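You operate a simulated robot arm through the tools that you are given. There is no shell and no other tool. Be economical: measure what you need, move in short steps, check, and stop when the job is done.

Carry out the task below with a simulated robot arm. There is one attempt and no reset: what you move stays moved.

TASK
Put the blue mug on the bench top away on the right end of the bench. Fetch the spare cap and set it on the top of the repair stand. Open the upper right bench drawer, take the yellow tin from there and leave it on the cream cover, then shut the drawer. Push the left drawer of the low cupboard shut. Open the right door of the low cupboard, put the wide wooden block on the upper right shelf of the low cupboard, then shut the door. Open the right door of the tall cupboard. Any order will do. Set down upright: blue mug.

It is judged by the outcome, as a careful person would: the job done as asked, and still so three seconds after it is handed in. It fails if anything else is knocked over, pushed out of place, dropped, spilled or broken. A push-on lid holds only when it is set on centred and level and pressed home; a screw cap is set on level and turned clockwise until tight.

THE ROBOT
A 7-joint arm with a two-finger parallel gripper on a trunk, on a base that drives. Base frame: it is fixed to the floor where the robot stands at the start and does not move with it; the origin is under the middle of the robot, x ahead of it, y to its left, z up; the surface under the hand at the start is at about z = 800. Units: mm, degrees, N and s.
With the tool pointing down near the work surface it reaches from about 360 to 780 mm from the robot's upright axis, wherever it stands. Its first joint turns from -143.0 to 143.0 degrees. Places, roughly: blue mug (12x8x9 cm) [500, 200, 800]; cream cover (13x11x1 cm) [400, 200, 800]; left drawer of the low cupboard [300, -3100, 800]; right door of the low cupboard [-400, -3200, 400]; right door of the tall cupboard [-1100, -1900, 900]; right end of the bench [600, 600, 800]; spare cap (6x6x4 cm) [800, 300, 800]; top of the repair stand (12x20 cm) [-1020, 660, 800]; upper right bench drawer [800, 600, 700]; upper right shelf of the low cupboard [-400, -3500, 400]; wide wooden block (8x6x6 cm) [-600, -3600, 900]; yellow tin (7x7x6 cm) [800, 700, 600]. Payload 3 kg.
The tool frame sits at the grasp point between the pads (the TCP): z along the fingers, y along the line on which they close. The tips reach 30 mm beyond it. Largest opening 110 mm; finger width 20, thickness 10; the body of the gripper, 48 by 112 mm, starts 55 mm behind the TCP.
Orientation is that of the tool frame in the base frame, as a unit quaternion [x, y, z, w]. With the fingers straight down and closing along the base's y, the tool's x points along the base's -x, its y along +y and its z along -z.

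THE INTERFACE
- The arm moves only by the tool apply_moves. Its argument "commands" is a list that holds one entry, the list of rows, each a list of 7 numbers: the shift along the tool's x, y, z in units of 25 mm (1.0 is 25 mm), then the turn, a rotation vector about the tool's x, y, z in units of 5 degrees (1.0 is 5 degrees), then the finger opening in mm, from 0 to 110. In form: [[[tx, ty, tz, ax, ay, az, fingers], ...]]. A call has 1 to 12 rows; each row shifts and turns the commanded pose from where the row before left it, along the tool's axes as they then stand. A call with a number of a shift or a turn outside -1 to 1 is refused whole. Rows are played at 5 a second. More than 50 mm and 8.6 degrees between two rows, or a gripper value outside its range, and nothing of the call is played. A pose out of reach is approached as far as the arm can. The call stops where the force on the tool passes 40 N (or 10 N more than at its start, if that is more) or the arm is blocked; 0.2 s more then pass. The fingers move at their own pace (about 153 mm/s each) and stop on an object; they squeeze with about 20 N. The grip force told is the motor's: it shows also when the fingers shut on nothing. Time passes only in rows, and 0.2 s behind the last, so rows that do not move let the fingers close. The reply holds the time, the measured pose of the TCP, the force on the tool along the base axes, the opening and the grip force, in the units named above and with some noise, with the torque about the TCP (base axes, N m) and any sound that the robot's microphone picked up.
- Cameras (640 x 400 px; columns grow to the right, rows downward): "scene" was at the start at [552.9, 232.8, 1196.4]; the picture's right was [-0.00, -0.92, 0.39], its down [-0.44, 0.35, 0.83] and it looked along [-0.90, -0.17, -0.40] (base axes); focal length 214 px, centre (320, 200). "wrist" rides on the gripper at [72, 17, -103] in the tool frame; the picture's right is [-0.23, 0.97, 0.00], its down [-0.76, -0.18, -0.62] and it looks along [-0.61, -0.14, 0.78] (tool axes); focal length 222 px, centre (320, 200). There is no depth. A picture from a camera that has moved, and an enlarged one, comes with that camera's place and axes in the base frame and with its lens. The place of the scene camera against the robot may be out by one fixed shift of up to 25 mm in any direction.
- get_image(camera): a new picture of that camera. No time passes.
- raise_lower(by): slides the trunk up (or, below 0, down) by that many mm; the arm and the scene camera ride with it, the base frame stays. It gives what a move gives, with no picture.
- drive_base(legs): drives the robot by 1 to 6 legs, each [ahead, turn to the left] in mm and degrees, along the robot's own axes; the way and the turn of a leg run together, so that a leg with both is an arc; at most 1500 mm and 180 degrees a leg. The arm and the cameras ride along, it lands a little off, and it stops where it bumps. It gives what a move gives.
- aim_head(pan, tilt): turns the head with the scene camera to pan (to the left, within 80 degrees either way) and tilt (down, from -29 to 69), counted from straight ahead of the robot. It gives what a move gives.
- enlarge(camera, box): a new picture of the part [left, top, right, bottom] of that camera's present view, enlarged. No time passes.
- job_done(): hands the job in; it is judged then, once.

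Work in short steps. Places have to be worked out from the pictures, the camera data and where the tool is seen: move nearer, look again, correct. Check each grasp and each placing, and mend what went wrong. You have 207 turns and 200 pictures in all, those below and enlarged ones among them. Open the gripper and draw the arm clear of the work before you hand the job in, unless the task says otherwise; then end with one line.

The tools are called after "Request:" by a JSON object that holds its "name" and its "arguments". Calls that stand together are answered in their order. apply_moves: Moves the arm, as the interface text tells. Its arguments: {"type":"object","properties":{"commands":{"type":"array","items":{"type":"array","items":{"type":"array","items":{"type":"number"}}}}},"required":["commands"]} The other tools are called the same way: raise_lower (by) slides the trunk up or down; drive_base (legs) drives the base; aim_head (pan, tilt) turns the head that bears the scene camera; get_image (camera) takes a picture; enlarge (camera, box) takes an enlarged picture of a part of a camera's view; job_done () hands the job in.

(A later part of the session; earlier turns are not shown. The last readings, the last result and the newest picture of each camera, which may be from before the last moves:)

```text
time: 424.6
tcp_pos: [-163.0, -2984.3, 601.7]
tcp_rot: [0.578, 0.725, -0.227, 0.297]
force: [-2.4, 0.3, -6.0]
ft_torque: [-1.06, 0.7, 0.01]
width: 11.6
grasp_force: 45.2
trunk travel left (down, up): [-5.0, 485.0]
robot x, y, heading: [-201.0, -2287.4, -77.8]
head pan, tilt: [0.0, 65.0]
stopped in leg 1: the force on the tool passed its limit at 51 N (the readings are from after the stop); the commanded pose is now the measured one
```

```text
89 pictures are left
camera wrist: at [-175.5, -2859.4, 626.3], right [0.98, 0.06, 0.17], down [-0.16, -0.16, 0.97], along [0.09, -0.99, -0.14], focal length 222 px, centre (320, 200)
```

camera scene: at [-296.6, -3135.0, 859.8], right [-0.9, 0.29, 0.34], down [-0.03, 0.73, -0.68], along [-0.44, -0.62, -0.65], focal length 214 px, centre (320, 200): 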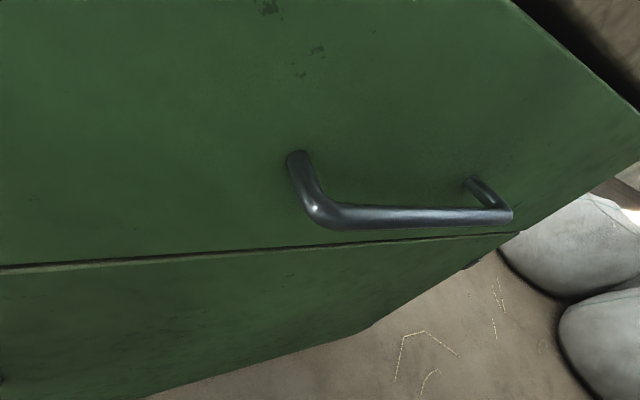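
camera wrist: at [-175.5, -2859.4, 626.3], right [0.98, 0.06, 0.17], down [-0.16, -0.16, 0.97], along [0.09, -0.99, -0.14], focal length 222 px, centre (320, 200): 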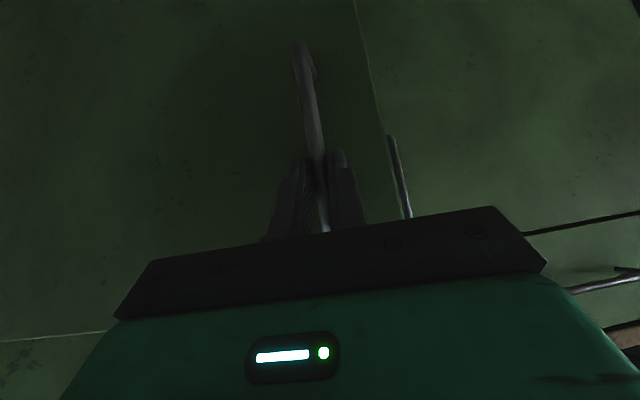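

The door is about 18° open. The arc now needs more −x, so I reverse with a slight right turn.

Request:
{"name": "drive_base", "arguments": {"legs": [[-65, -2]]}}

Request:
{"name": "drive_base", "arguments": {"legs": [[-65, -2.5]]}}

Request:
{"name": "drive_base", "arguments": {"legs": [[-65, -3]]}}

Request:
{"name": "drive_base", "arguments": {"legs": [[-60, -3.5]]}}

Request:
{"name": "get_image", "arguments": {"camera": "wrist"}}

```text
time: 425.6
tcp_pos: [-183.7, -2937.2, 599.8]
tcp_rot: [0.583, 0.722, -0.229, 0.294]
force: [1.1, 1.2, -5.9]
ft_torque: [-1.14, 0.63, 0.05]
width: 12.1
grasp_force: 45.2
trunk travel left (down, up): [-5.0, 485.0]
robot x, y, heading: [-214.8, -2239.1, -78.6]
head pan, tilt: [0.0, 65.0]
stopped in leg 1: the force on the tool passed its limit at 50 N (the readings are from after the stop); the commanded pose is now the measured one
```

```text
time: 426.7
tcp_pos: [-213.0, -2881.1, 600.5]
tcp_rot: [0.591, 0.716, -0.232, 0.292]
force: [2.3, 0.4, -1.0]
ft_torque: [-0.39, 0.69, 0.09]
width: 11.6
grasp_force: 44.9
trunk travel left (down, up): [-5.0, 485.0]
robot x, y, heading: [-224.2, -2187.0, -80.1]
head pan, tilt: [0.0, 65.0]
stopped in leg 1: the force on the tool passed its limit at 50 N (the readings are from after the stop); the commanded pose is now the measured one
```

```text
time: 427.9
tcp_pos: [-257.5, -2814.8, 601.6]
tcp_rot: [0.609, 0.701, -0.239, 0.283]
force: [4.0, 2.3, 4.1]
ft_torque: [-0.09, 0.7, 0.15]
width: 11.7
grasp_force: 44.5
trunk travel left (down, up): [-5.0, 485.0]
robot x, y, heading: [-232.9, -2123.4, -83.1]
head pan, tilt: [0.0, 65.0]
stopped in leg 1: the force on the tool passed its limit at 50 N (the readings are from after the stop); the commanded pose is now the measured one
```

```text
time: 428.9
tcp_pos: [-298.9, -2766.3, 600.9]
tcp_rot: [0.628, 0.684, -0.246, 0.277]
force: [-5.4, -3.8, -13.4]
ft_torque: [-0.97, 0.71, -0.07]
width: 11.7
grasp_force: 44.9
trunk travel left (down, up): [-5.0, 485.0]
robot x, y, heading: [-230.3, -2072.7, -85.4]
head pan, tilt: [0.0, 65.0]
stopped in leg 1: the force on the tool passed its limit at 46 N (the readings are from after the stop); the commanded pose is now the measured one
```

```text
88 pictures are left
camera wrist: at [-292.2, -2641.3, 627.7], right [0.98, -0.08, 0.17], down [-0.18, -0.14, 0.97], along [-0.05, -0.99, -0.15], focal length 222 px, centre (320, 200)
```

wrist: 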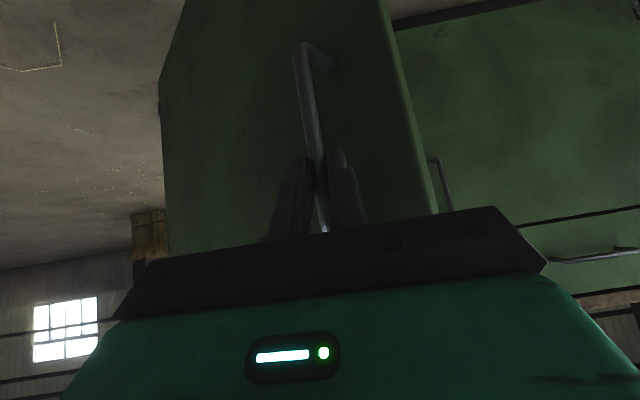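

The door is now about 41° open. I continue with more right turn and less reversing.

Request:
{"name": "drive_base", "arguments": {"legs": [[-38, -4]]}}

Request:
{"name": "drive_base", "arguments": {"legs": [[-34, -4]]}}

Request:
{"name": "drive_base", "arguments": {"legs": [[-28, -4]]}}

Request:
{"name": "drive_base", "arguments": {"legs": [[-22, -4.5]]}}

Request:
{"name": "drive_base", "arguments": {"legs": [[-14, -4.5]]}}

Request:
{"name": "get_image", "arguments": {"camera": "wrist"}}

```text
time: 430.0
tcp_pos: [-347.8, -2719.9, 600.4]
tcp_rot: [0.652, 0.664, -0.254, 0.266]
force: [2.1, 4.0, -0.7]
ft_torque: [-0.55, 0.79, 0.09]
width: 11.8
grasp_force: 45.4
trunk travel left (down, up): [-5.0, 485.0]
robot x, y, heading: [-232.4, -2039.2, -88.8]
head pan, tilt: [0.0, 65.0]
stopped in leg 1: the force on the tool passed its limit at 43 N (the readings are from after the stop); the commanded pose is now the measured one
```

```text
time: 430.9
tcp_pos: [-395.0, -2677.3, 601.7]
tcp_rot: [0.675, 0.639, -0.264, 0.258]
force: [-11.9, -17.5, 9.4]
ft_torque: [0.51, 0.31, -0.27]
width: 11.9
grasp_force: 45.4
trunk travel left (down, up): [-5.0, 485.0]
robot x, y, heading: [-228.5, -2003.0, -92.9]
head pan, tilt: [0.0, 65.0]
```

```text
time: 431.7
tcp_pos: [-440.3, -2634.8, 603.9]
tcp_rot: [0.697, 0.615, -0.273, 0.248]
force: [1.6, -0.3, 0.4]
ft_torque: [0.02, 0.01, 0.0]
width: 0.0
grasp_force: 37.5
trunk travel left (down, up): [-5.0, 485.0]
robot x, y, heading: [-222.0, -1975.0, -97.1]
head pan, tilt: [0.0, 65.0]
```

```text
time: 432.6
tcp_pos: [-488.1, -2594.0, 602.6]
tcp_rot: [0.721, 0.586, -0.284, 0.236]
force: [0.3, -0.6, 0.0]
ft_torque: [-0.02, 0.02, 0.0]
width: 0.1
grasp_force: 38.3
trunk travel left (down, up): [-5.0, 485.0]
robot x, y, heading: [-215.9, -1955.0, -101.5]
head pan, tilt: [0.0, 65.0]
```

```text
time: 433.5
tcp_pos: [-536.0, -2558.3, 604.2]
tcp_rot: [0.744, 0.558, -0.292, 0.225]
force: [0.3, 0.4, 0.8]
ft_torque: [-0.01, -0.01, 0.0]
width: 0.3
grasp_force: 37.3
trunk travel left (down, up): [-5.0, 485.0]
robot x, y, heading: [-207.8, -1947.5, -106.2]
head pan, tilt: [0.0, 65.0]
```

```text
87 pictures are left
camera wrist: at [-484.3, -2442.3, 630.3], right [0.89, -0.43, 0.17], down [-0.22, -0.07, 0.97], along [-0.4, -0.9, -0.15], focal length 222 px, centre (320, 200)
```

wrist: 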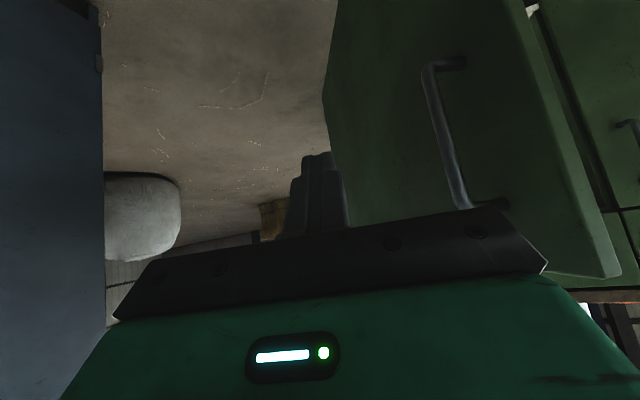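

The grip slipped off at around 54° open. I raise the hand and look at the cupboard, the door and the top.

Request:
{"name": "raise_lower", "arguments": {"by": 470}}

Request:
{"name": "aim_head", "arguments": {"pan": 20, "tilt": 0}}

Request:
{"name": "get_image", "arguments": {"camera": "scene"}}

```text
refused: 470 is not a number from -400 to 400
```

```text
time: 434.9
tcp_pos: [-534.5, -2556.5, 604.0]
tcp_rot: [0.743, 0.558, -0.292, 0.226]
force: [-0.3, -0.9, 0.6]
ft_torque: [0.01, -0.02, -0.02]
width: 0.0
grasp_force: 38.4
trunk travel left (down, up): [-5.0, 485.0]
robot x, y, heading: [-211.7, -1944.7, -106.0]
head pan, tilt: [20.0, 0.0]
```

```text
86 pictures are left
camera scene: at [-516.7, -2606.3, 733.5], right [-0.97, 0.03, -0.26], down [0.21, 0.7, -0.69], along [0.16, -0.71, -0.68], focal length 214 px, centre (320, 200)
```

scene: 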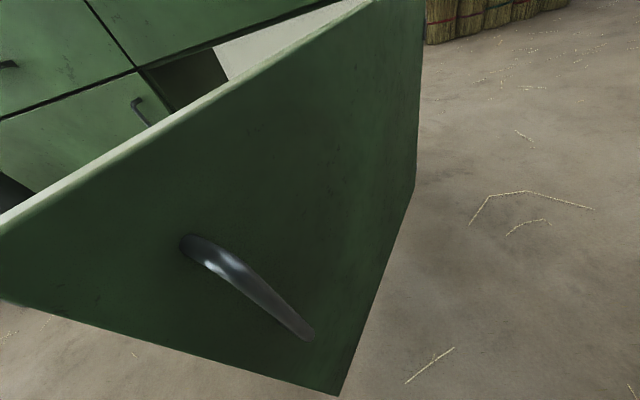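

I raise by 400 and look again.

Request:
{"name": "raise_lower", "arguments": {"by": 400}}

Request:
{"name": "get_image", "arguments": {"camera": "scene"}}

```text
time: 438.7
tcp_pos: [-534.2, -2558.3, 1004.6]
tcp_rot: [0.743, 0.558, -0.292, 0.227]
force: [0.4, -0.1, -0.5]
ft_torque: [0.01, 0.01, -0.05]
width: 0.0
grasp_force: 38.1
trunk travel left (down, up): [-405.0, 85.0]
robot x, y, heading: [-207.4, -1941.3, -106.0]
head pan, tilt: [20.0, 0.0]
```

```text
85 pictures are left
camera scene: at [-516.8, -2606.6, 1133.5], right [-0.97, 0.03, -0.26], down [0.21, 0.7, -0.69], along [0.16, -0.72, -0.68], focal length 214 px, centre (320, 200)
```

scene: 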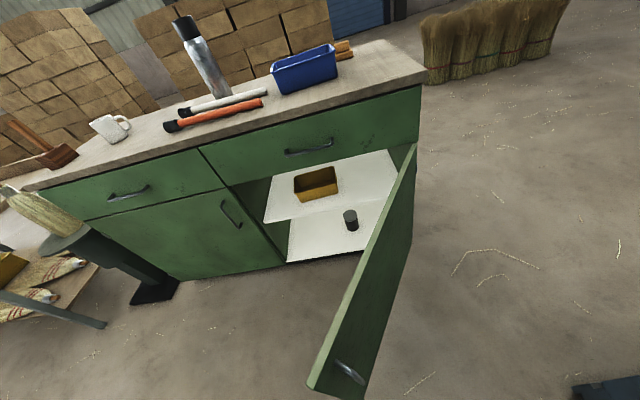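

I see the inside: an upper shelf with a yellow box, with the door about 58° open. I need it wider, so I bring the hand to the inner side, lower it, and sweep the door open.

Request:
{"name": "drive_base", "arguments": {"legs": [[0, 22], [270, 0]]}}

Request:
{"name": "raise_lower", "arguments": {"by": -400}}

Request:
{"name": "get_image", "arguments": {"camera": "wrist"}}

```text
time: 441.8
tcp_pos: [-252.4, -2900.7, 1003.2]
tcp_rot: [0.623, 0.69, -0.243, 0.278]
force: [0.2, -0.3, 0.5]
ft_torque: [0.0, 0.02, -0.05]
width: 0.1
grasp_force: 38.2
trunk travel left (down, up): [-405.0, 85.0]
robot x, y, heading: [-184.0, -2208.6, -84.1]
head pan, tilt: [20.0, 0.0]
```

```text
time: 445.6
tcp_pos: [-252.5, -2902.4, 604.8]
tcp_rot: [0.622, 0.691, -0.242, 0.277]
force: [-0.4, -0.4, 0.2]
ft_torque: [0.02, 0.0, 0.01]
width: 0.0
grasp_force: 37.6
trunk travel left (down, up): [-5.0, 485.0]
robot x, y, heading: [-188.4, -2207.4, -84.1]
head pan, tilt: [20.0, 0.0]
```

```text
84 pictures are left
camera wrist: at [-247.9, -2775.4, 631.3], right [0.98, -0.06, 0.17], down [-0.17, -0.15, 0.97], along [-0.04, -0.99, -0.15], focal length 222 px, centre (320, 200)
```

wrist: 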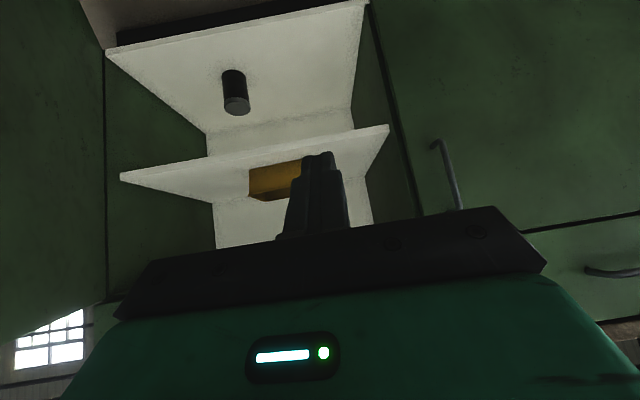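

The inside is visible: the upper shelf surface is at z≈436, x from -697 to -99. Now I sweep the hand against the inner face by turning right.

Request:
{"name": "drive_base", "arguments": {"legs": [[0, -22]]}}

Request:
{"name": "drive_base", "arguments": {"legs": [[0, -16]]}}

Request:
{"name": "get_image", "arguments": {"camera": "wrist"}}

```text
time: 447.2
tcp_pos: [-506.6, -2821.0, 604.4]
tcp_rot: [0.743, 0.558, -0.292, 0.226]
force: [0.5, -0.1, -0.2]
ft_torque: [-0.04, -0.04, -0.01]
width: 0.2
grasp_force: 37.3
trunk travel left (down, up): [-5.0, 485.0]
robot x, y, heading: [-166.2, -2212.8, -106.0]
head pan, tilt: [20.0, 0.0]
```

```text
time: 448.5
tcp_pos: [-661.3, -2702.1, 605.7]
tcp_rot: [0.814, 0.449, -0.32, 0.183]
force: [0.1, 0.0, -0.5]
ft_torque: [0.03, -0.01, -0.01]
width: 0.1
grasp_force: 37.6
trunk travel left (down, up): [-5.0, 485.0]
robot x, y, heading: [-155.1, -2214.5, -121.8]
head pan, tilt: [20.0, 0.0]
```

```text
83 pictures are left
camera wrist: at [-580.5, -2605.5, 631.7], right [0.74, -0.65, 0.17], down [-0.23, -0.01, 0.97], along [-0.64, -0.76, -0.15], focal length 222 px, centre (320, 200)
```

wrist: 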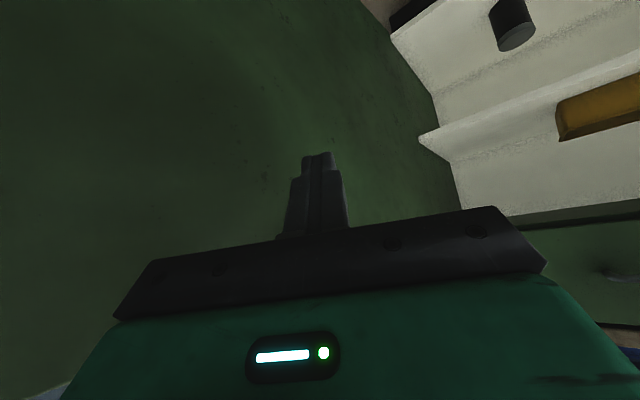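

The door has moved to about 85–90°. I push a little more to get past 95°.

Request:
{"name": "drive_base", "arguments": {"legs": [[0, -8]]}}

Request:
{"name": "drive_base", "arguments": {"legs": [[0, 30]]}}

Request:
{"name": "raise_lower", "arguments": {"by": 400}}

Request:
{"name": "aim_head", "arguments": {"pan": 0, "tilt": -5}}

Request:
{"name": "get_image", "arguments": {"camera": "scene"}}

```text
time: 449.6
tcp_pos: [-724.7, -2627.0, 606.1]
tcp_rot: [0.843, 0.391, -0.333, 0.16]
force: [-0.6, -0.3, 0.2]
ft_torque: [-0.01, -0.02, 0.01]
width: 0.0
grasp_force: 37.9
trunk travel left (down, up): [-5.0, 485.0]
robot x, y, heading: [-147.1, -2220.7, -130.1]
head pan, tilt: [20.0, 0.0]
```

```text
time: 451.5
tcp_pos: [-445.0, -2863.3, 606.0]
tcp_rot: [0.713, 0.596, -0.279, 0.241]
force: [0.8, -0.5, -0.8]
ft_torque: [-0.01, -0.02, 0.02]
width: 0.3
grasp_force: 37.8
trunk travel left (down, up): [-5.0, 485.0]
robot x, y, heading: [-173.5, -2218.9, -100.1]
head pan, tilt: [20.0, 0.0]
```

```text
time: 455.3
tcp_pos: [-443.7, -2863.3, 1007.6]
tcp_rot: [0.714, 0.596, -0.279, 0.24]
force: [0.6, 0.6, -0.3]
ft_torque: [-0.02, 0.04, 0.01]
width: 0.0
grasp_force: 37.5
trunk travel left (down, up): [-405.0, 85.0]
robot x, y, heading: [-176.4, -2218.5, -100.5]
head pan, tilt: [20.0, 0.0]
```

```text
time: 456.1
tcp_pos: [-445.0, -2862.7, 1006.7]
tcp_rot: [0.714, 0.596, -0.279, 0.241]
force: [0.2, 1.0, -0.3]
ft_torque: [0.02, 0.03, 0.0]
width: 0.3
grasp_force: 37.7
trunk travel left (down, up): [-405.0, 85.0]
robot x, y, heading: [-173.0, -2220.7, -100.4]
head pan, tilt: [0.0, -5.0]
```

```text
82 pictures are left
camera scene: at [-451.8, -2911.9, 1139.0], right [-0.98, 0.17, -0.01], down [0.12, 0.65, -0.75], along [-0.12, -0.74, -0.67], focal length 214 px, centre (320, 200)
```

scene: 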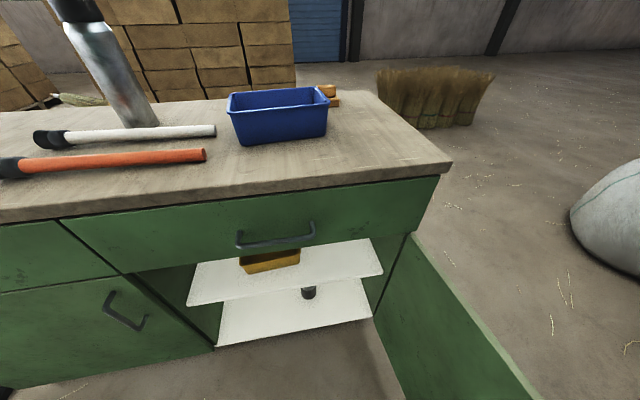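

The door is open past 90°. Now for the block behind the blue box: I raise further and drive in front of the right half.

Request:
{"name": "raise_lower", "arguments": {"by": 80}}

Request:
{"name": "drive_base", "arguments": {"legs": [[0, -10.5], [600, 0], [0, 20.5]]}}

Request:
{"name": "get_image", "arguments": {"camera": "scene"}}

Request:
{"name": "get_image", "arguments": {"camera": "wrist"}}

```text
time: 457.3
tcp_pos: [-443.5, -2863.5, 1086.7]
tcp_rot: [0.714, 0.595, -0.28, 0.241]
force: [-0.3, 0.2, 0.2]
ft_torque: [0.02, -0.02, 0.05]
width: 0.1
grasp_force: 37.9
trunk travel left (down, up): [-485.0, 5.0]
robot x, y, heading: [-175.7, -2218.0, -100.4]
head pan, tilt: [0.0, -5.0]
```

```text
time: 462.5
tcp_pos: [-540.4, -3462.4, 1084.8]
tcp_rot: [0.658, 0.656, -0.257, 0.264]
force: [-0.4, 0.2, -1.0]
ft_torque: [-0.01, -0.02, -0.02]
width: 0.0
grasp_force: 38.0
trunk travel left (down, up): [-485.0, 5.0]
robot x, y, heading: [-404.0, -2782.6, -90.2]
head pan, tilt: [0.0, -5.0]
```

```text
81 pictures are left
camera scene: at [-537.4, -3512.5, 1218.8], right [-1.0, 0.0, -0.01], down [0.01, 0.67, -0.75], along [0.01, -0.75, -0.67], focal length 214 px, centre (320, 200)
```

scene: 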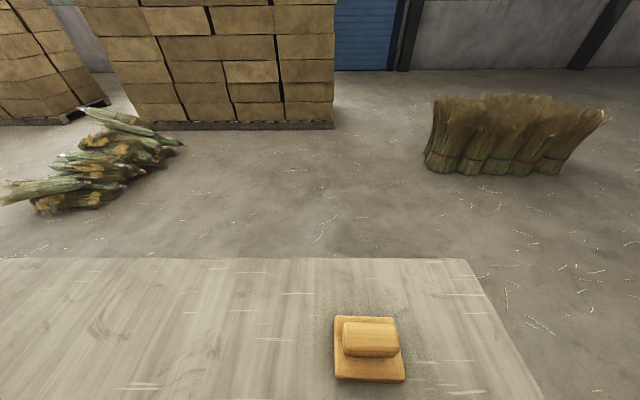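

```text
80 pictures are left
camera wrist: at [-522.3, -3337.7, 1113.2], right [0.97, -0.16, 0.17], down [-0.19, -0.13, 0.97], along [-0.14, -0.98, -0.15], focal length 222 px, centre (320, 200)
```

wrist: 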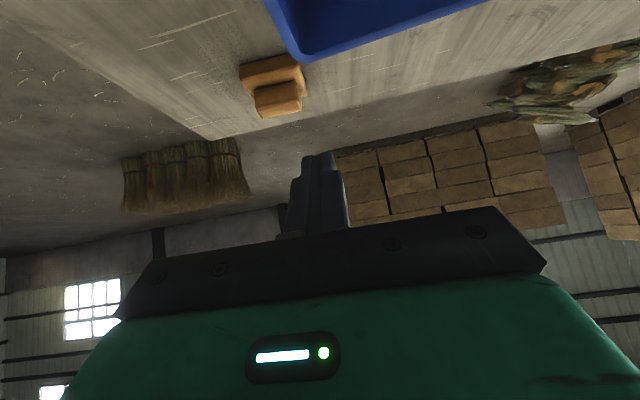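

The block is a slab with a narrower upper piece at about (-592, -3588), z 880–940. I approach along the tool axis at the current 44° pitch with the fingers open, stopping short.

Request:
{"name": "apply_moves", "arguments": {"commands": [[[0, -0.76, 0, 0, 0, 0, 60], [0, -0.76, 0, 0, 0, 0, 88], [0, -0.76, 0, 0, 0, 0, 88], [0.12, 0, 1, 0, 0, 0, 88], [0.12, 0, 1, 0, 0, 0, 88], [0.12, 0, 1, 0, 0, 0, 88], [0.12, 0, 1, 0, 0, 0, 88], [0, 0, 0, 0, 0, 0, 88]]]}}

Request:
{"name": "get_image", "arguments": {"camera": "wrist"}}

Request:
{"name": "aim_head", "arguments": {"pan": 0, "tilt": 30}}

Request:
{"name": "get_image", "arguments": {"camera": "scene"}}

```text
time: 464.3
tcp_pos: [-596.9, -3522.0, 1005.3]
tcp_rot: [0.658, 0.656, -0.258, 0.264]
force: [-0.3, 0.2, 0.4]
ft_torque: [-0.01, 0.0, 0.0]
width: 88.1
grasp_force: 0.1
trunk travel left (down, up): [-485.0, 5.0]
robot x, y, heading: [-404.0, -2781.7, -90.3]
head pan, tilt: [0.0, -5.0]
```

```text
79 pictures are left
camera wrist: at [-580.0, -3397.7, 1032.1], right [0.97, -0.17, 0.17], down [-0.19, -0.13, 0.97], along [-0.14, -0.98, -0.15], focal length 222 px, centre (320, 200)
```

wrist: 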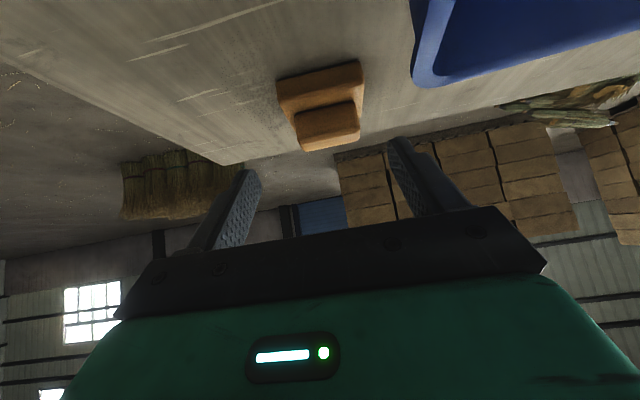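

```text
time: 465.3
tcp_pos: [-596.8, -3521.8, 1006.4]
tcp_rot: [0.658, 0.656, -0.258, 0.264]
force: [0.1, -0.1, 0.8]
ft_torque: [0.02, -0.04, -0.02]
width: 88.1
grasp_force: 0.1
trunk travel left (down, up): [-485.0, 5.0]
robot x, y, heading: [-408.4, -2782.7, -90.2]
head pan, tilt: [0.0, 30.0]
```

```text
78 pictures are left
camera scene: at [-594.2, -3533.4, 1097.4], right [-1.0, 0.0, -0.01], down [0.0, 0.97, -0.23], along [0.01, -0.23, -0.97], focal length 214 px, centre (320, 200)
```

scene: 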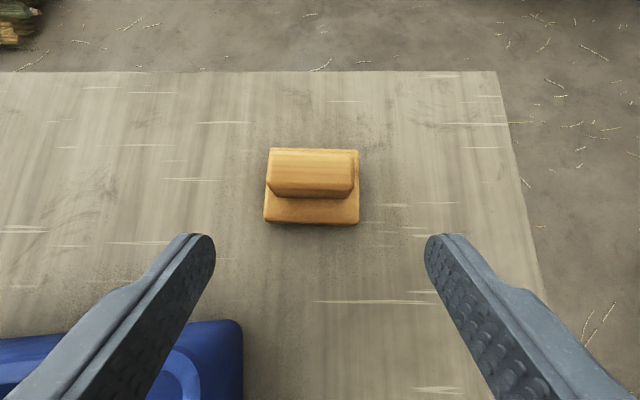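

The block is centred at x≈-587, y≈-3590. I shift 9 mm and advance 97 mm along the tool axis, then close on the upper piece.

Request:
{"name": "apply_moves", "arguments": {"commands": [[[0, 0.36, 0.9, 0, 0, 0, 88], [0, 0, 1, 0, 0, 0, 88], [0, 0, 1, 0, 0, 0, 88], [0, 0, 0.95, 0, 0, 0, 88], [0, 0, 0, 0, 0, 0, 40], [0, 0, 0, 0, 0, 0, 40], [0, 0, 0, 0, 0, 0, 40]]]}}

Request:
{"name": "get_image", "arguments": {"camera": "scene"}}

```text
time: 466.9
tcp_pos: [-585.4, -3588.2, 935.9]
tcp_rot: [0.659, 0.656, -0.258, 0.264]
force: [-0.4, 0.3, -0.3]
ft_torque: [-0.02, -0.01, 0.05]
width: 71.5
grasp_force: 20.1
trunk travel left (down, up): [-485.0, 5.0]
robot x, y, heading: [-407.2, -2778.0, -90.1]
head pan, tilt: [0.0, 30.0]
```

```text
77 pictures are left
camera scene: at [-584.3, -3599.7, 1027.1], right [-1.0, 0.0, -0.01], down [0.0, 0.97, -0.23], along [0.01, -0.23, -0.97], focal length 214 px, centre (320, 200)
```

scene: 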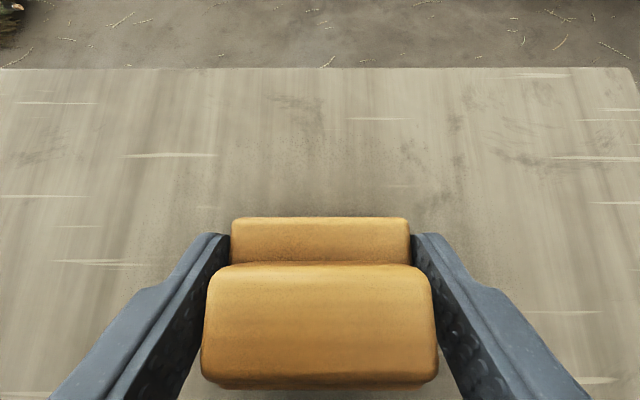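

It's gripped at 71 mm. I lift straight up and check.

Request:
{"name": "apply_moves", "arguments": {"commands": [[[-0.35, 0, -0.36, 0, 0, 0, 40], [-0.69, 0, -0.72, 0, 0, 0, 40], [-0.69, 0, -0.72, 0, 0, 0, 40], [-0.69, 0, -0.72, 0, 0, 0, 40], [-0.69, 0, -0.72, 0, 0, 0, 40], [-0.69, 0, -0.72, 0, 0, 0, 40]]]}}

Request:
{"name": "get_image", "arguments": {"camera": "scene"}}

```text
time: 468.3
tcp_pos: [-587.6, -3589.8, 1073.0]
tcp_rot: [0.658, 0.657, -0.258, 0.263]
force: [-0.1, -0.2, -1.3]
ft_torque: [-0.02, 0.03, 0.0]
width: 71.5
grasp_force: 19.6
trunk travel left (down, up): [-485.0, 5.0]
robot x, y, heading: [-405.9, -2781.6, -90.5]
head pan, tilt: [0.0, 30.0]
```

```text
76 pictures are left
camera scene: at [-584.8, -3601.2, 1164.1], right [-1.0, 0.0, -0.01], down [0.0, 0.97, -0.23], along [0.01, -0.23, -0.97], focal length 214 px, centre (320, 200)
```

scene: 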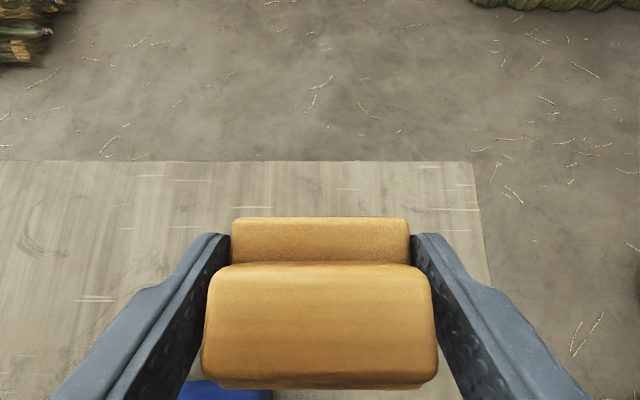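

The block is held level. I back off, tuck the head, lower fully, and line up in front of the open compartment.

Request:
{"name": "drive_base", "arguments": {"legs": [[-450, 0]]}}

Request:
{"name": "aim_head", "arguments": {"pan": 0, "tilt": 65}}

Request:
{"name": "raise_lower", "arguments": {"by": -400}}

Request:
{"name": "raise_lower", "arguments": {"by": -83}}

Request:
{"name": "get_image", "arguments": {"camera": "wrist"}}

```text
time: 471.1
tcp_pos: [-586.3, -3136.0, 1072.5]
tcp_rot: [0.658, 0.656, -0.258, 0.264]
force: [0.1, -0.2, -0.5]
ft_torque: [0.0, -0.04, 0.02]
width: 71.3
grasp_force: 19.8
trunk travel left (down, up): [-485.0, 5.0]
robot x, y, heading: [-401.9, -2327.1, -90.2]
head pan, tilt: [0.0, 30.0]
```

```text
time: 472.1
tcp_pos: [-586.7, -3136.6, 1073.5]
tcp_rot: [0.659, 0.656, -0.258, 0.264]
force: [-0.5, -0.4, -1.3]
ft_torque: [-0.01, -0.01, -0.01]
width: 71.6
grasp_force: 20.1
trunk travel left (down, up): [-485.0, 5.0]
robot x, y, heading: [-401.8, -2327.8, -90.3]
head pan, tilt: [0.0, 65.0]
```

```text
time: 475.9
tcp_pos: [-584.5, -3136.4, 673.1]
tcp_rot: [0.659, 0.656, -0.257, 0.263]
force: [1.3, 0.6, -1.4]
ft_torque: [0.01, -0.01, 0.04]
width: 71.3
grasp_force: 20.3
trunk travel left (down, up): [-85.0, 405.0]
robot x, y, heading: [-404.5, -2325.6, -90.5]
head pan, tilt: [0.0, 65.0]
```

```text
time: 477.1
tcp_pos: [-586.1, -3135.4, 590.6]
tcp_rot: [0.658, 0.656, -0.258, 0.264]
force: [0.0, 0.0, -1.4]
ft_torque: [0.02, -0.01, 0.01]
width: 71.6
grasp_force: 19.6
trunk travel left (down, up): [-2.0, 488.0]
robot x, y, heading: [-406.3, -2323.2, -90.4]
head pan, tilt: [0.0, 65.0]
```

```text
75 pictures are left
camera wrist: at [-568.9, -3011.6, 616.9], right [0.97, -0.17, 0.17], down [-0.19, -0.13, 0.97], along [-0.14, -0.98, -0.15], focal length 222 px, centre (320, 200)
```

wrist: 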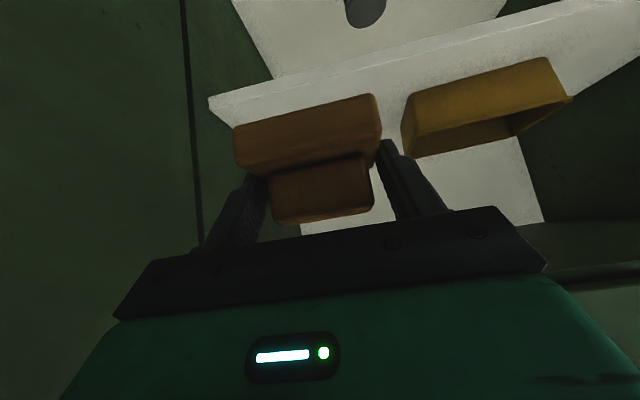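

The block lines up to the right of the yellow box. I lower the arm about 85 mm while still in front of the cupboard.

Request:
{"name": "apply_moves", "arguments": {"commands": [[[0.59, 0, 0.615, 0, 0, 0, 40], [0.59, 0, 0.615, 0, 0, 0, 40], [0.59, 0, 0.615, 0, 0, 0, 40], [0.4, 0, 0.42, 0, 0, 0, 40]]]}}

```text
time: 478.1
tcp_pos: [-586.6, -3135.8, 512.9]
tcp_rot: [0.658, 0.656, -0.257, 0.265]
force: [0.5, -0.3, -1.0]
ft_torque: [0.0, 0.0, -0.02]
width: 71.3
grasp_force: 20.0
trunk travel left (down, up): [-2.0, 488.0]
robot x, y, heading: [-403.6, -2327.8, -90.1]
head pan, tilt: [0.0, 65.0]
```

The pose holds at z=513. I drive slowly into the compartment.

Request:
{"name": "drive_base", "arguments": {"legs": [[100, 0]]}}

Request:
{"name": "get_image", "arguments": {"camera": "wrist"}}

```text
time: 479.2
tcp_pos: [-584.8, -3236.3, 511.6]
tcp_rot: [0.658, 0.656, -0.257, 0.264]
force: [0.9, -0.5, -0.6]
ft_torque: [0.02, -0.02, 0.02]
width: 71.5
grasp_force: 20.3
trunk travel left (down, up): [-2.0, 488.0]
robot x, y, heading: [-404.9, -2422.1, -90.2]
head pan, tilt: [0.0, 65.0]
```

```text
74 pictures are left
camera wrist: at [-568.2, -3111.8, 538.2], right [0.97, -0.16, 0.17], down [-0.19, -0.13, 0.97], along [-0.14, -0.98, -0.16], focal length 222 px, centre (320, 200)
```

wrist: 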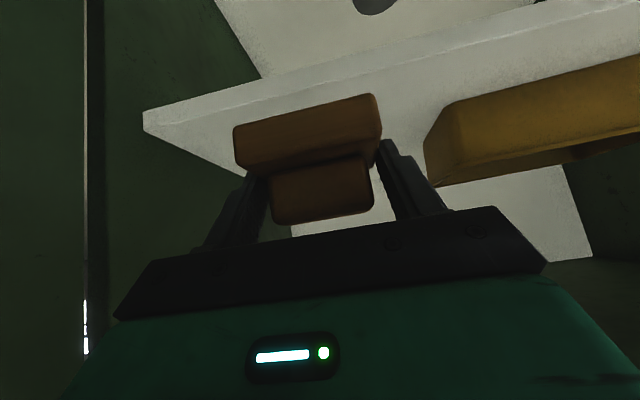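

The shelf edge is at y≈-3260, z≈427. I go 70 mm further in.

Request:
{"name": "drive_base", "arguments": {"legs": [[72, 0]]}}

Request:
{"name": "apply_moves", "arguments": {"commands": [[[0.28, 0, 0.29, 0, 0, 0, 40], [0.28, 0, 0.29, 0, 0, 0, 40], [0.14, 0, 0.145, 0, 0, 0, 40]]]}}

Request:
{"name": "get_image", "arguments": {"camera": "wrist"}}

```text
time: 480.3
tcp_pos: [-584.9, -3308.8, 512.1]
tcp_rot: [0.658, 0.657, -0.257, 0.265]
force: [-0.1, 0.1, -1.3]
ft_torque: [-0.01, -0.03, -0.01]
width: 71.3
grasp_force: 20.3
trunk travel left (down, up): [-2.0, 488.0]
robot x, y, heading: [-404.5, -2500.4, -90.2]
head pan, tilt: [0.0, 65.0]
```

```text
time: 481.1
tcp_pos: [-583.9, -3308.2, 487.1]
tcp_rot: [0.658, 0.656, -0.258, 0.265]
force: [0.1, -0.3, -2.6]
ft_torque: [0.03, 0.03, 0.01]
width: 71.4
grasp_force: 19.8
trunk travel left (down, up): [-2.0, 488.0]
robot x, y, heading: [-405.8, -2499.4, -89.9]
head pan, tilt: [0.0, 65.0]
```

```text
73 pictures are left
camera wrist: at [-567.6, -3184.4, 514.1], right [0.97, -0.16, 0.17], down [-0.19, -0.13, 0.97], along [-0.14, -0.98, -0.15], focal length 222 px, centre (320, 200)
```

wrist: 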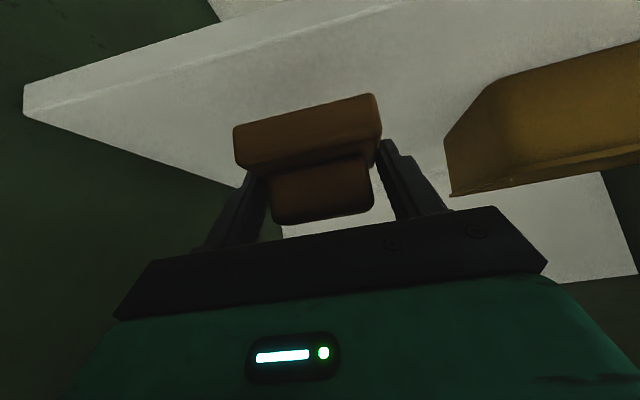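

No contact yet at z=487. I lower in fine steps.

Request:
{"name": "apply_moves", "arguments": {"commands": [[[0.07, 0, 0.07, 0, 0, 0, 40], [0.07, 0, 0.07, 0, 0, 0, 40], [0.05, 0, 0.05, 0, 0, 0, 40]]]}}

```text
time: 481.9
tcp_pos: [-586.1, -3307.1, 480.1]
tcp_rot: [0.658, 0.656, -0.258, 0.265]
force: [-0.1, -0.2, -0.7]
ft_torque: [0.01, -0.03, -0.01]
width: 71.7
grasp_force: 20.0
trunk travel left (down, up): [-2.0, 488.0]
robot x, y, heading: [-405.0, -2503.9, -90.3]
head pan, tilt: [0.0, 65.0]
```

Request:
{"name": "apply_moves", "arguments": {"commands": [[[0.05, 0, 0.055, 0, 0, 0, 40], [0.05, 0, 0.055, 0, 0, 0, 40], [0.05, 0, 0.055, 0, 0, 0, 40], [0.05, 0, 0.055, 0, 0, 0, 40], [0.05, 0, 0.055, 0, 0, 0, 40]]]}}

```text
time: 483.1
tcp_pos: [-585.0, -3310.7, 471.0]
tcp_rot: [0.658, 0.656, -0.257, 0.264]
force: [0.1, 0.2, -2.2]
ft_torque: [-0.02, 0.02, 0.0]
width: 71.5
grasp_force: 19.9
trunk travel left (down, up): [-2.0, 488.0]
robot x, y, heading: [-403.1, -2499.4, -90.2]
head pan, tilt: [0.0, 65.0]
```

Still free, so I continue lowering in fine steps.

Request:
{"name": "apply_moves", "arguments": {"commands": [[[0.05, 0, 0.055, 0, 0, 0, 40], [0.05, 0, 0.055, 0, 0, 0, 40], [0.05, 0, 0.055, 0, 0, 0, 40], [0.05, 0, 0.055, 0, 0, 0, 40], [0.05, 0, 0.055, 0, 0, 0, 40]]]}}

Request:
{"name": "get_image", "arguments": {"camera": "wrist"}}

```text
time: 484.3
tcp_pos: [-585.8, -3309.7, 460.8]
tcp_rot: [0.658, 0.657, -0.256, 0.264]
force: [0.5, 0.3, -1.4]
ft_torque: [-0.02, 0.0, 0.01]
width: 71.6
grasp_force: 19.6
trunk travel left (down, up): [-2.0, 488.0]
robot x, y, heading: [-399.9, -2502.8, -90.1]
head pan, tilt: [0.0, 65.0]
```

```text
72 pictures are left
camera wrist: at [-568.2, -3184.9, 488.5], right [0.97, -0.16, 0.17], down [-0.19, -0.13, 0.97], along [-0.14, -0.98, -0.16], focal length 222 px, centre (320, 200)
```

wrist: 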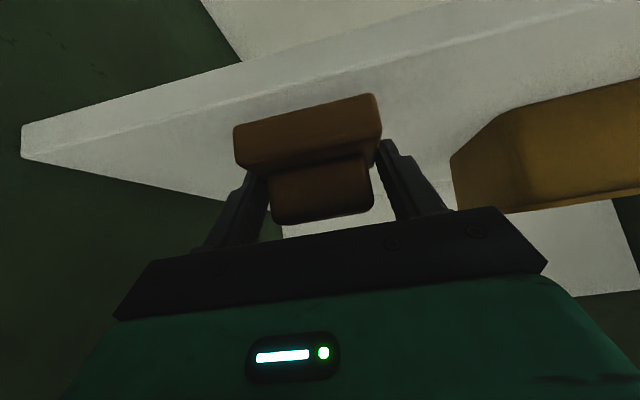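

The block bottom appears only about 5 mm above the shelf. I continue down.

Request:
{"name": "apply_moves", "arguments": {"commands": [[[0.05, 0, 0.055, 0, 0, 0, 40], [0.05, 0, 0.055, 0, 0, 0, 40], [0.05, 0, 0.055, 0, 0, 0, 40], [0.05, 0, 0.055, 0, 0, 0, 40]]]}}

```text
time: 485.3
tcp_pos: [-586.0, -3309.6, 455.3]
tcp_rot: [0.658, 0.656, -0.258, 0.264]
force: [0.4, 0.4, -0.8]
ft_torque: [0.07, 0.08, -0.01]
width: 71.7
grasp_force: 19.5
trunk travel left (down, up): [-2.0, 488.0]
robot x, y, heading: [-404.4, -2499.4, -90.4]
head pan, tilt: [0.0, 65.0]
```

Request:
{"name": "apply_moves", "arguments": {"commands": [[[0.05, 0, 0.055, 0, 0, 0, 40], [0.05, 0, 0.055, 0, 0, 0, 40], [0.05, 0, 0.055, 0, 0, 0, 40]]]}}

```text
time: 486.1
tcp_pos: [-584.7, -3309.0, 452.6]
tcp_rot: [0.658, 0.656, -0.259, 0.265]
force: [0.6, -3.7, 19.9]
ft_torque: [-0.21, -0.02, 0.01]
width: 71.8
grasp_force: 20.5
trunk travel left (down, up): [-2.0, 488.0]
robot x, y, heading: [-405.4, -2499.1, -89.9]
head pan, tilt: [0.0, 65.0]
```

Contact at z≈453. I ease up 2 mm, open wide, lift slightly, and reverse straight out.

Request:
{"name": "apply_moves", "arguments": {"commands": [[[-0.05, 0, -0.055, 0, 0, 0, 50], [0, 0, 0, 0, 0, 0, 100], [0, 0, 0, 0, 0, 0, 104], [-0.14, 0, -0.15, 0, 0, 0, 104]]]}}

Request:
{"name": "get_image", "arguments": {"camera": "wrist"}}

```text
time: 487.1
tcp_pos: [-586.7, -3309.6, 455.0]
tcp_rot: [0.658, 0.657, -0.257, 0.264]
force: [0.4, 0.1, -0.5]
ft_torque: [-0.02, 0.01, 0.02]
width: 104.2
grasp_force: 0.1
trunk travel left (down, up): [-2.0, 488.0]
robot x, y, heading: [-405.2, -2502.0, -90.4]
head pan, tilt: [0.0, 65.0]
```

```text
71 pictures are left
camera wrist: at [-568.0, -3184.6, 482.2], right [0.97, -0.16, 0.16], down [-0.19, -0.13, 0.97], along [-0.14, -0.98, -0.16], focal length 222 px, centre (320, 200)
```

wrist: 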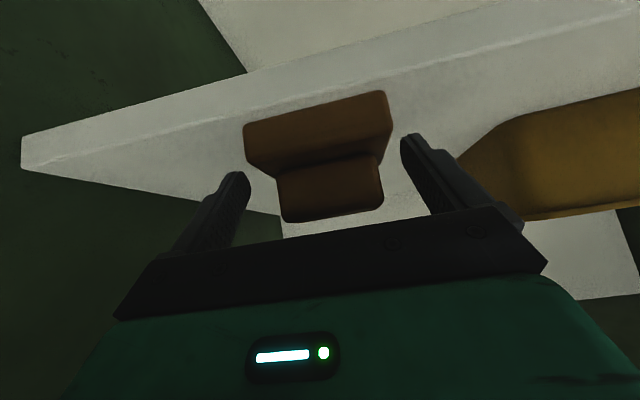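

The block stands on the upper shelf with the fingers clear. I reverse straight out and raise the hand above the door's height.

Request:
{"name": "drive_base", "arguments": {"legs": [[-230, 0]]}}

Request:
{"name": "get_image", "arguments": {"camera": "wrist"}}

Request:
{"name": "raise_lower", "arguments": {"by": 370}}

Request:
{"name": "drive_base", "arguments": {"legs": [[-270, 0], [0, -30]]}}

Request:
{"name": "aim_head", "arguments": {"pan": 30, "tilt": 10}}

Request:
{"name": "get_image", "arguments": {"camera": "scene"}}

```text
time: 488.8
tcp_pos: [-585.8, -3076.7, 454.7]
tcp_rot: [0.66, 0.655, -0.258, 0.264]
force: [0.3, 0.1, -0.3]
ft_torque: [-0.01, 0.01, 0.02]
width: 103.9
grasp_force: 0.0
trunk travel left (down, up): [-2.0, 488.0]
robot x, y, heading: [-402.1, -2266.2, -90.3]
head pan, tilt: [0.0, 65.0]
```

```text
70 pictures are left
camera wrist: at [-568.4, -2952.8, 482.7], right [0.97, -0.17, 0.17], down [-0.19, -0.13, 0.97], along [-0.14, -0.98, -0.15], focal length 222 px, centre (320, 200)
```

wrist: 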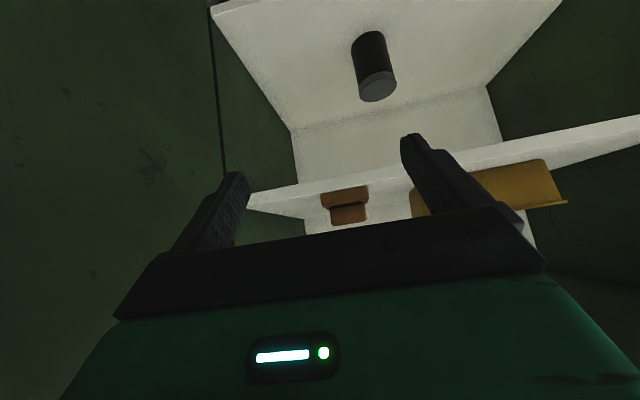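

```text
time: 492.4
tcp_pos: [-585.9, -3077.3, 825.9]
tcp_rot: [0.659, 0.655, -0.258, 0.264]
force: [0.0, -0.3, 1.6]
ft_torque: [-0.01, -0.01, -0.01]
width: 103.8
grasp_force: 0.0
trunk travel left (down, up): [-372.0, 118.0]
robot x, y, heading: [-406.1, -2269.7, -90.6]
head pan, tilt: [0.0, 65.0]
```

```text
time: 495.8
tcp_pos: [-960.9, -2607.3, 827.0]
tcp_rot: [0.805, 0.465, -0.316, 0.189]
force: [0.5, -0.9, -0.3]
ft_torque: [0.02, -0.01, -0.02]
width: 104.2
grasp_force: 0.0
trunk travel left (down, up): [-372.0, 118.0]
robot x, y, heading: [-380.0, -2010.1, -120.5]
head pan, tilt: [0.0, 65.0]
```

```text
time: 497.0
tcp_pos: [-961.5, -2607.9, 827.5]
tcp_rot: [0.805, 0.464, -0.317, 0.189]
force: [0.5, -0.8, 0.2]
ft_torque: [0.0, 0.0, 0.0]
width: 104.1
grasp_force: 0.1
trunk travel left (down, up): [-372.0, 118.0]
robot x, y, heading: [-377.6, -2009.0, -120.4]
head pan, tilt: [30.0, 10.0]
```

```text
69 pictures are left
camera scene: at [-935.6, -2653.8, 948.3], right [-0.92, 0.13, -0.37], down [0.34, 0.75, -0.57], along [0.2, -0.65, -0.74], focal length 214 px, centre (320, 200)
```

scene: 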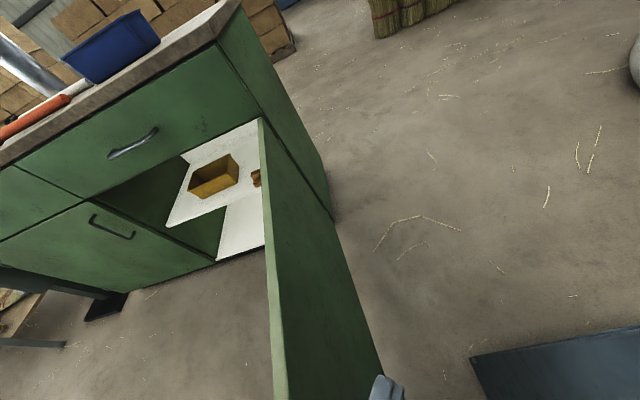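

The block rests beside the yellow box, and the hand is on the outer side of the door. I lower it, close the fingers, and sweep left to swing the door in.

Request:
{"name": "apply_moves", "arguments": {"commands": [[[0, 0, 0, 0, 0, 0, 0], [0, 0, 0, 0, 0, 0, 0]]]}}

Request:
{"name": "raise_lower", "arguments": {"by": -230}}

Request:
{"name": "drive_base", "arguments": {"legs": [[0, 20]]}}

Request:
{"name": "drive_base", "arguments": {"legs": [[0, 12]]}}

Request:
{"name": "get_image", "arguments": {"camera": "scene"}}

```text
time: 497.6
tcp_pos: [-961.6, -2608.2, 826.7]
tcp_rot: [0.805, 0.465, -0.316, 0.19]
force: [-0.9, -0.3, 0.1]
ft_torque: [0.0, -0.05, 0.02]
width: 0.1
grasp_force: 19.8
trunk travel left (down, up): [-372.0, 118.0]
robot x, y, heading: [-379.4, -2012.4, -120.5]
head pan, tilt: [30.0, 10.0]
```

```text
time: 500.1
tcp_pos: [-960.9, -2608.0, 597.7]
tcp_rot: [0.805, 0.464, -0.317, 0.189]
force: [-0.3, -0.6, 0.2]
ft_torque: [-0.02, 0.0, -0.02]
width: 0.1
grasp_force: 20.1
trunk travel left (down, up): [-142.0, 348.0]
robot x, y, heading: [-377.2, -2013.0, -120.2]
head pan, tilt: [30.0, 10.0]
```

```text
time: 501.2
tcp_pos: [-853.8, -2693.6, 596.1]
tcp_rot: [0.761, 0.535, -0.299, 0.211]
force: [0.4, 10.2, 3.0]
ft_torque: [-0.07, -0.19, 0.82]
width: 0.2
grasp_force: 20.0
trunk travel left (down, up): [-142.0, 348.0]
robot x, y, heading: [-382.0, -2010.3, -110.4]
head pan, tilt: [30.0, 10.0]
stopped in leg 1: the force on the tool passed its limit at 112 N (the readings are from after the stop); the commanded pose is now the measured one
```

```text
time: 501.9
tcp_pos: [-850.4, -2693.1, 596.0]
tcp_rot: [0.76, 0.538, -0.299, 0.209]
force: [0.0, 8.0, -1.3]
ft_torque: [-0.38, 0.02, 0.59]
width: 0.0
grasp_force: 19.4
trunk travel left (down, up): [-142.0, 348.0]
robot x, y, heading: [-385.9, -2003.9, -109.9]
head pan, tilt: [30.0, 10.0]
stopped in leg 1: the force on the tool passed its limit at 57 N (the readings are from after the stop); the commanded pose is now the measured one
```

```text
68 pictures are left
camera scene: at [-816.0, -2736.4, 716.4], right [-0.93, -0.03, -0.36], down [0.19, 0.81, -0.56], along [0.31, -0.59, -0.75], focal length 214 px, centre (320, 200)
```

scene: 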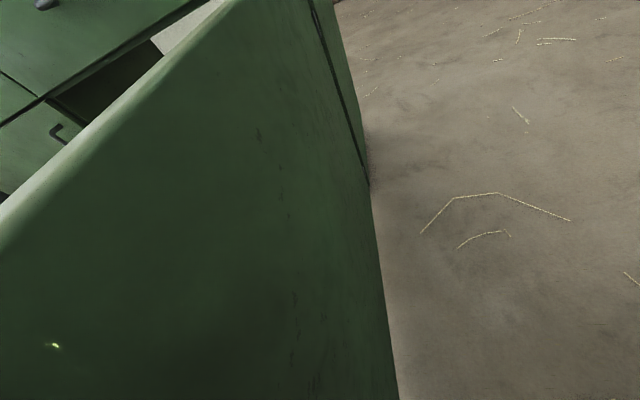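

It stopped twice on force. I check what the hand is touching with the wrist view.

Request:
{"name": "get_image", "arguments": {"camera": "wrist"}}

Request:
{"name": "aim_head", "arguments": {"pan": 70, "tilt": 0}}

Request:
{"name": "get_image", "arguments": {"camera": "scene"}}

```text
67 pictures are left
camera wrist: at [-793.7, -2582.1, 623.5], right [0.86, -0.48, 0.15], down [-0.21, -0.07, 0.98], along [-0.46, -0.87, -0.16], focal length 222 px, centre (320, 200)
```

wrist: 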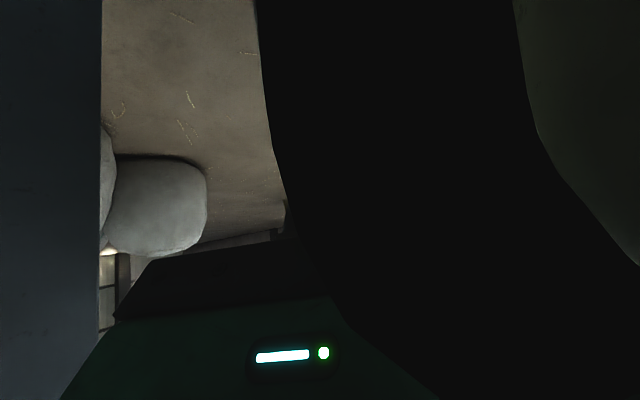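

```text
time: 503.0
tcp_pos: [-850.9, -2693.4, 596.6]
tcp_rot: [0.76, 0.539, -0.298, 0.209]
force: [-0.7, 12.9, -0.2]
ft_torque: [-0.41, -0.03, 0.88]
width: 0.0
grasp_force: 19.8
trunk travel left (down, up): [-142.0, 348.0]
robot x, y, heading: [-385.5, -2006.6, -109.9]
head pan, tilt: [70.0, 0.0]
```

```text
66 pictures are left
camera scene: at [-772.4, -2728.4, 763.6], right [-0.54, -0.49, -0.69], down [0.24, 0.69, -0.68], along [0.81, -0.53, -0.26], focal length 214 px, centre (320, 200)
```

scene: 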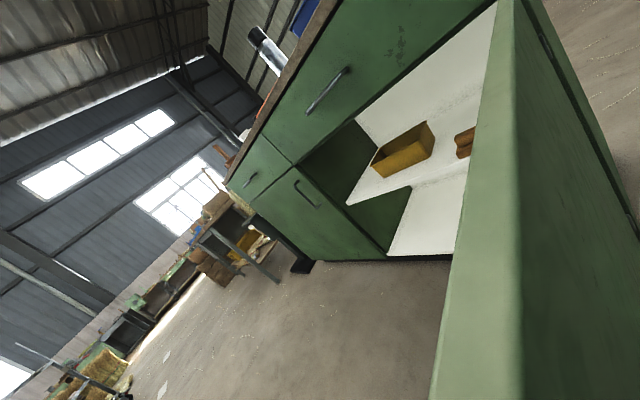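

The hand's body is wedged against the door's handle. Turning pushed it along the door, so I push purely in +x with the arm instead.

Request:
{"name": "apply_moves", "arguments": {"commands": [[[0.24, 0.944, -0.23, 0, 0, 0, 0], [0.24, 0.944, -0.23, 0, 0, 0, 0], [0.24, 0.944, -0.23, 0, 0, 0, 0], [0.24, 0.944, -0.23, 0, 0, 0, 0], [0.24, 0.944, -0.23, 0, 0, 0, 0], [0.24, 0.944, -0.23, 0, 0, 0, 0], [0.24, 0.944, -0.23, 0, 0, 0, 0], [0.24, 0.944, -0.23, 0, 0, 0, 0]]]}}

```text
time: 504.8
tcp_pos: [-670.9, -2710.3, 591.0]
tcp_rot: [0.76, 0.539, -0.297, 0.209]
force: [3.1, 16.7, 5.6]
ft_torque: [-0.05, -0.28, 0.67]
width: 0.2
grasp_force: 20.0
out of reach, approached as far as the arm can: row 6, 7, 8
trunk travel left (down, up): [-142.0, 348.0]
robot x, y, heading: [-383.8, -2007.5, -109.8]
head pan, tilt: [70.0, 0.0]
```

The door is swinging in. Now the base's left turn matches the arc, so I continue with that.

Request:
{"name": "drive_base", "arguments": {"legs": [[0, 10]]}}

Request:
{"name": "drive_base", "arguments": {"legs": [[60, 8]]}}

Request:
{"name": "get_image", "arguments": {"camera": "wrist"}}

Request:
{"name": "get_image", "arguments": {"camera": "scene"}}

```text
time: 505.6
tcp_pos: [-649.4, -2715.4, 589.0]
tcp_rot: [0.754, 0.55, -0.291, 0.212]
force: [4.7, 15.7, 9.4]
ft_torque: [0.48, -0.45, 0.51]
width: 0.1
grasp_force: 20.0
trunk travel left (down, up): [-142.0, 348.0]
robot x, y, heading: [-387.2, -2006.2, -108.1]
head pan, tilt: [70.0, 0.0]
stopped in leg 1: the force on the tool passed its limit at 50 N (the readings are from after the stop); the commanded pose is now the measured one
```

```text
time: 506.4
tcp_pos: [-644.3, -2716.3, 587.5]
tcp_rot: [0.754, 0.553, -0.286, 0.208]
force: [9.1, 35.0, 22.1]
ft_torque: [1.02, -0.99, 1.05]
width: 0.0
grasp_force: 19.8
trunk travel left (down, up): [-142.0, 348.0]
robot x, y, heading: [-387.5, -2009.5, -107.5]
head pan, tilt: [70.0, 0.0]
stopped in leg 1: the force on the tool passed its limit at 82 N (the readings are from after the stop); the commanded pose is now the measured one
```

```text
65 pictures are left
camera wrist: at [-590.6, -2603.9, 617.2], right [0.88, -0.45, 0.15], down [-0.22, -0.1, 0.97], along [-0.43, -0.89, -0.19], focal length 222 px, centre (320, 200)
```

wrist: 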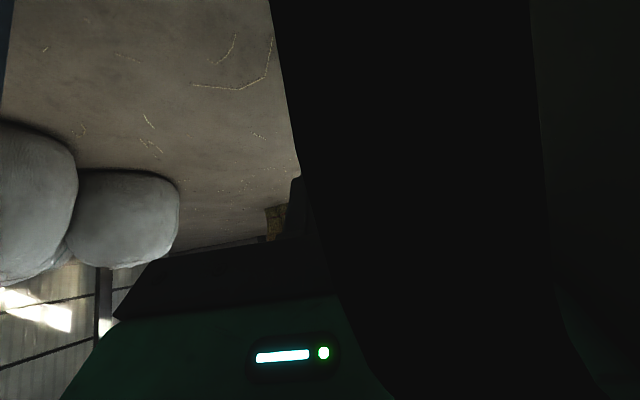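

```text
64 pictures are left
camera scene: at [-565.2, -2751.9, 754.4], right [-0.51, -0.49, -0.7], down [0.22, 0.72, -0.66], along [0.83, -0.5, -0.26], focal length 214 px, centre (320, 200)
```

scene: 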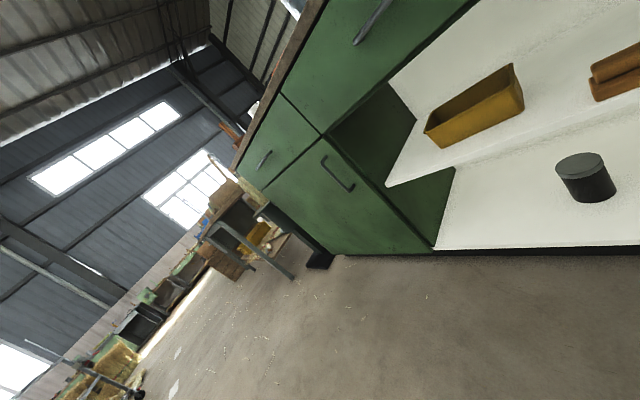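

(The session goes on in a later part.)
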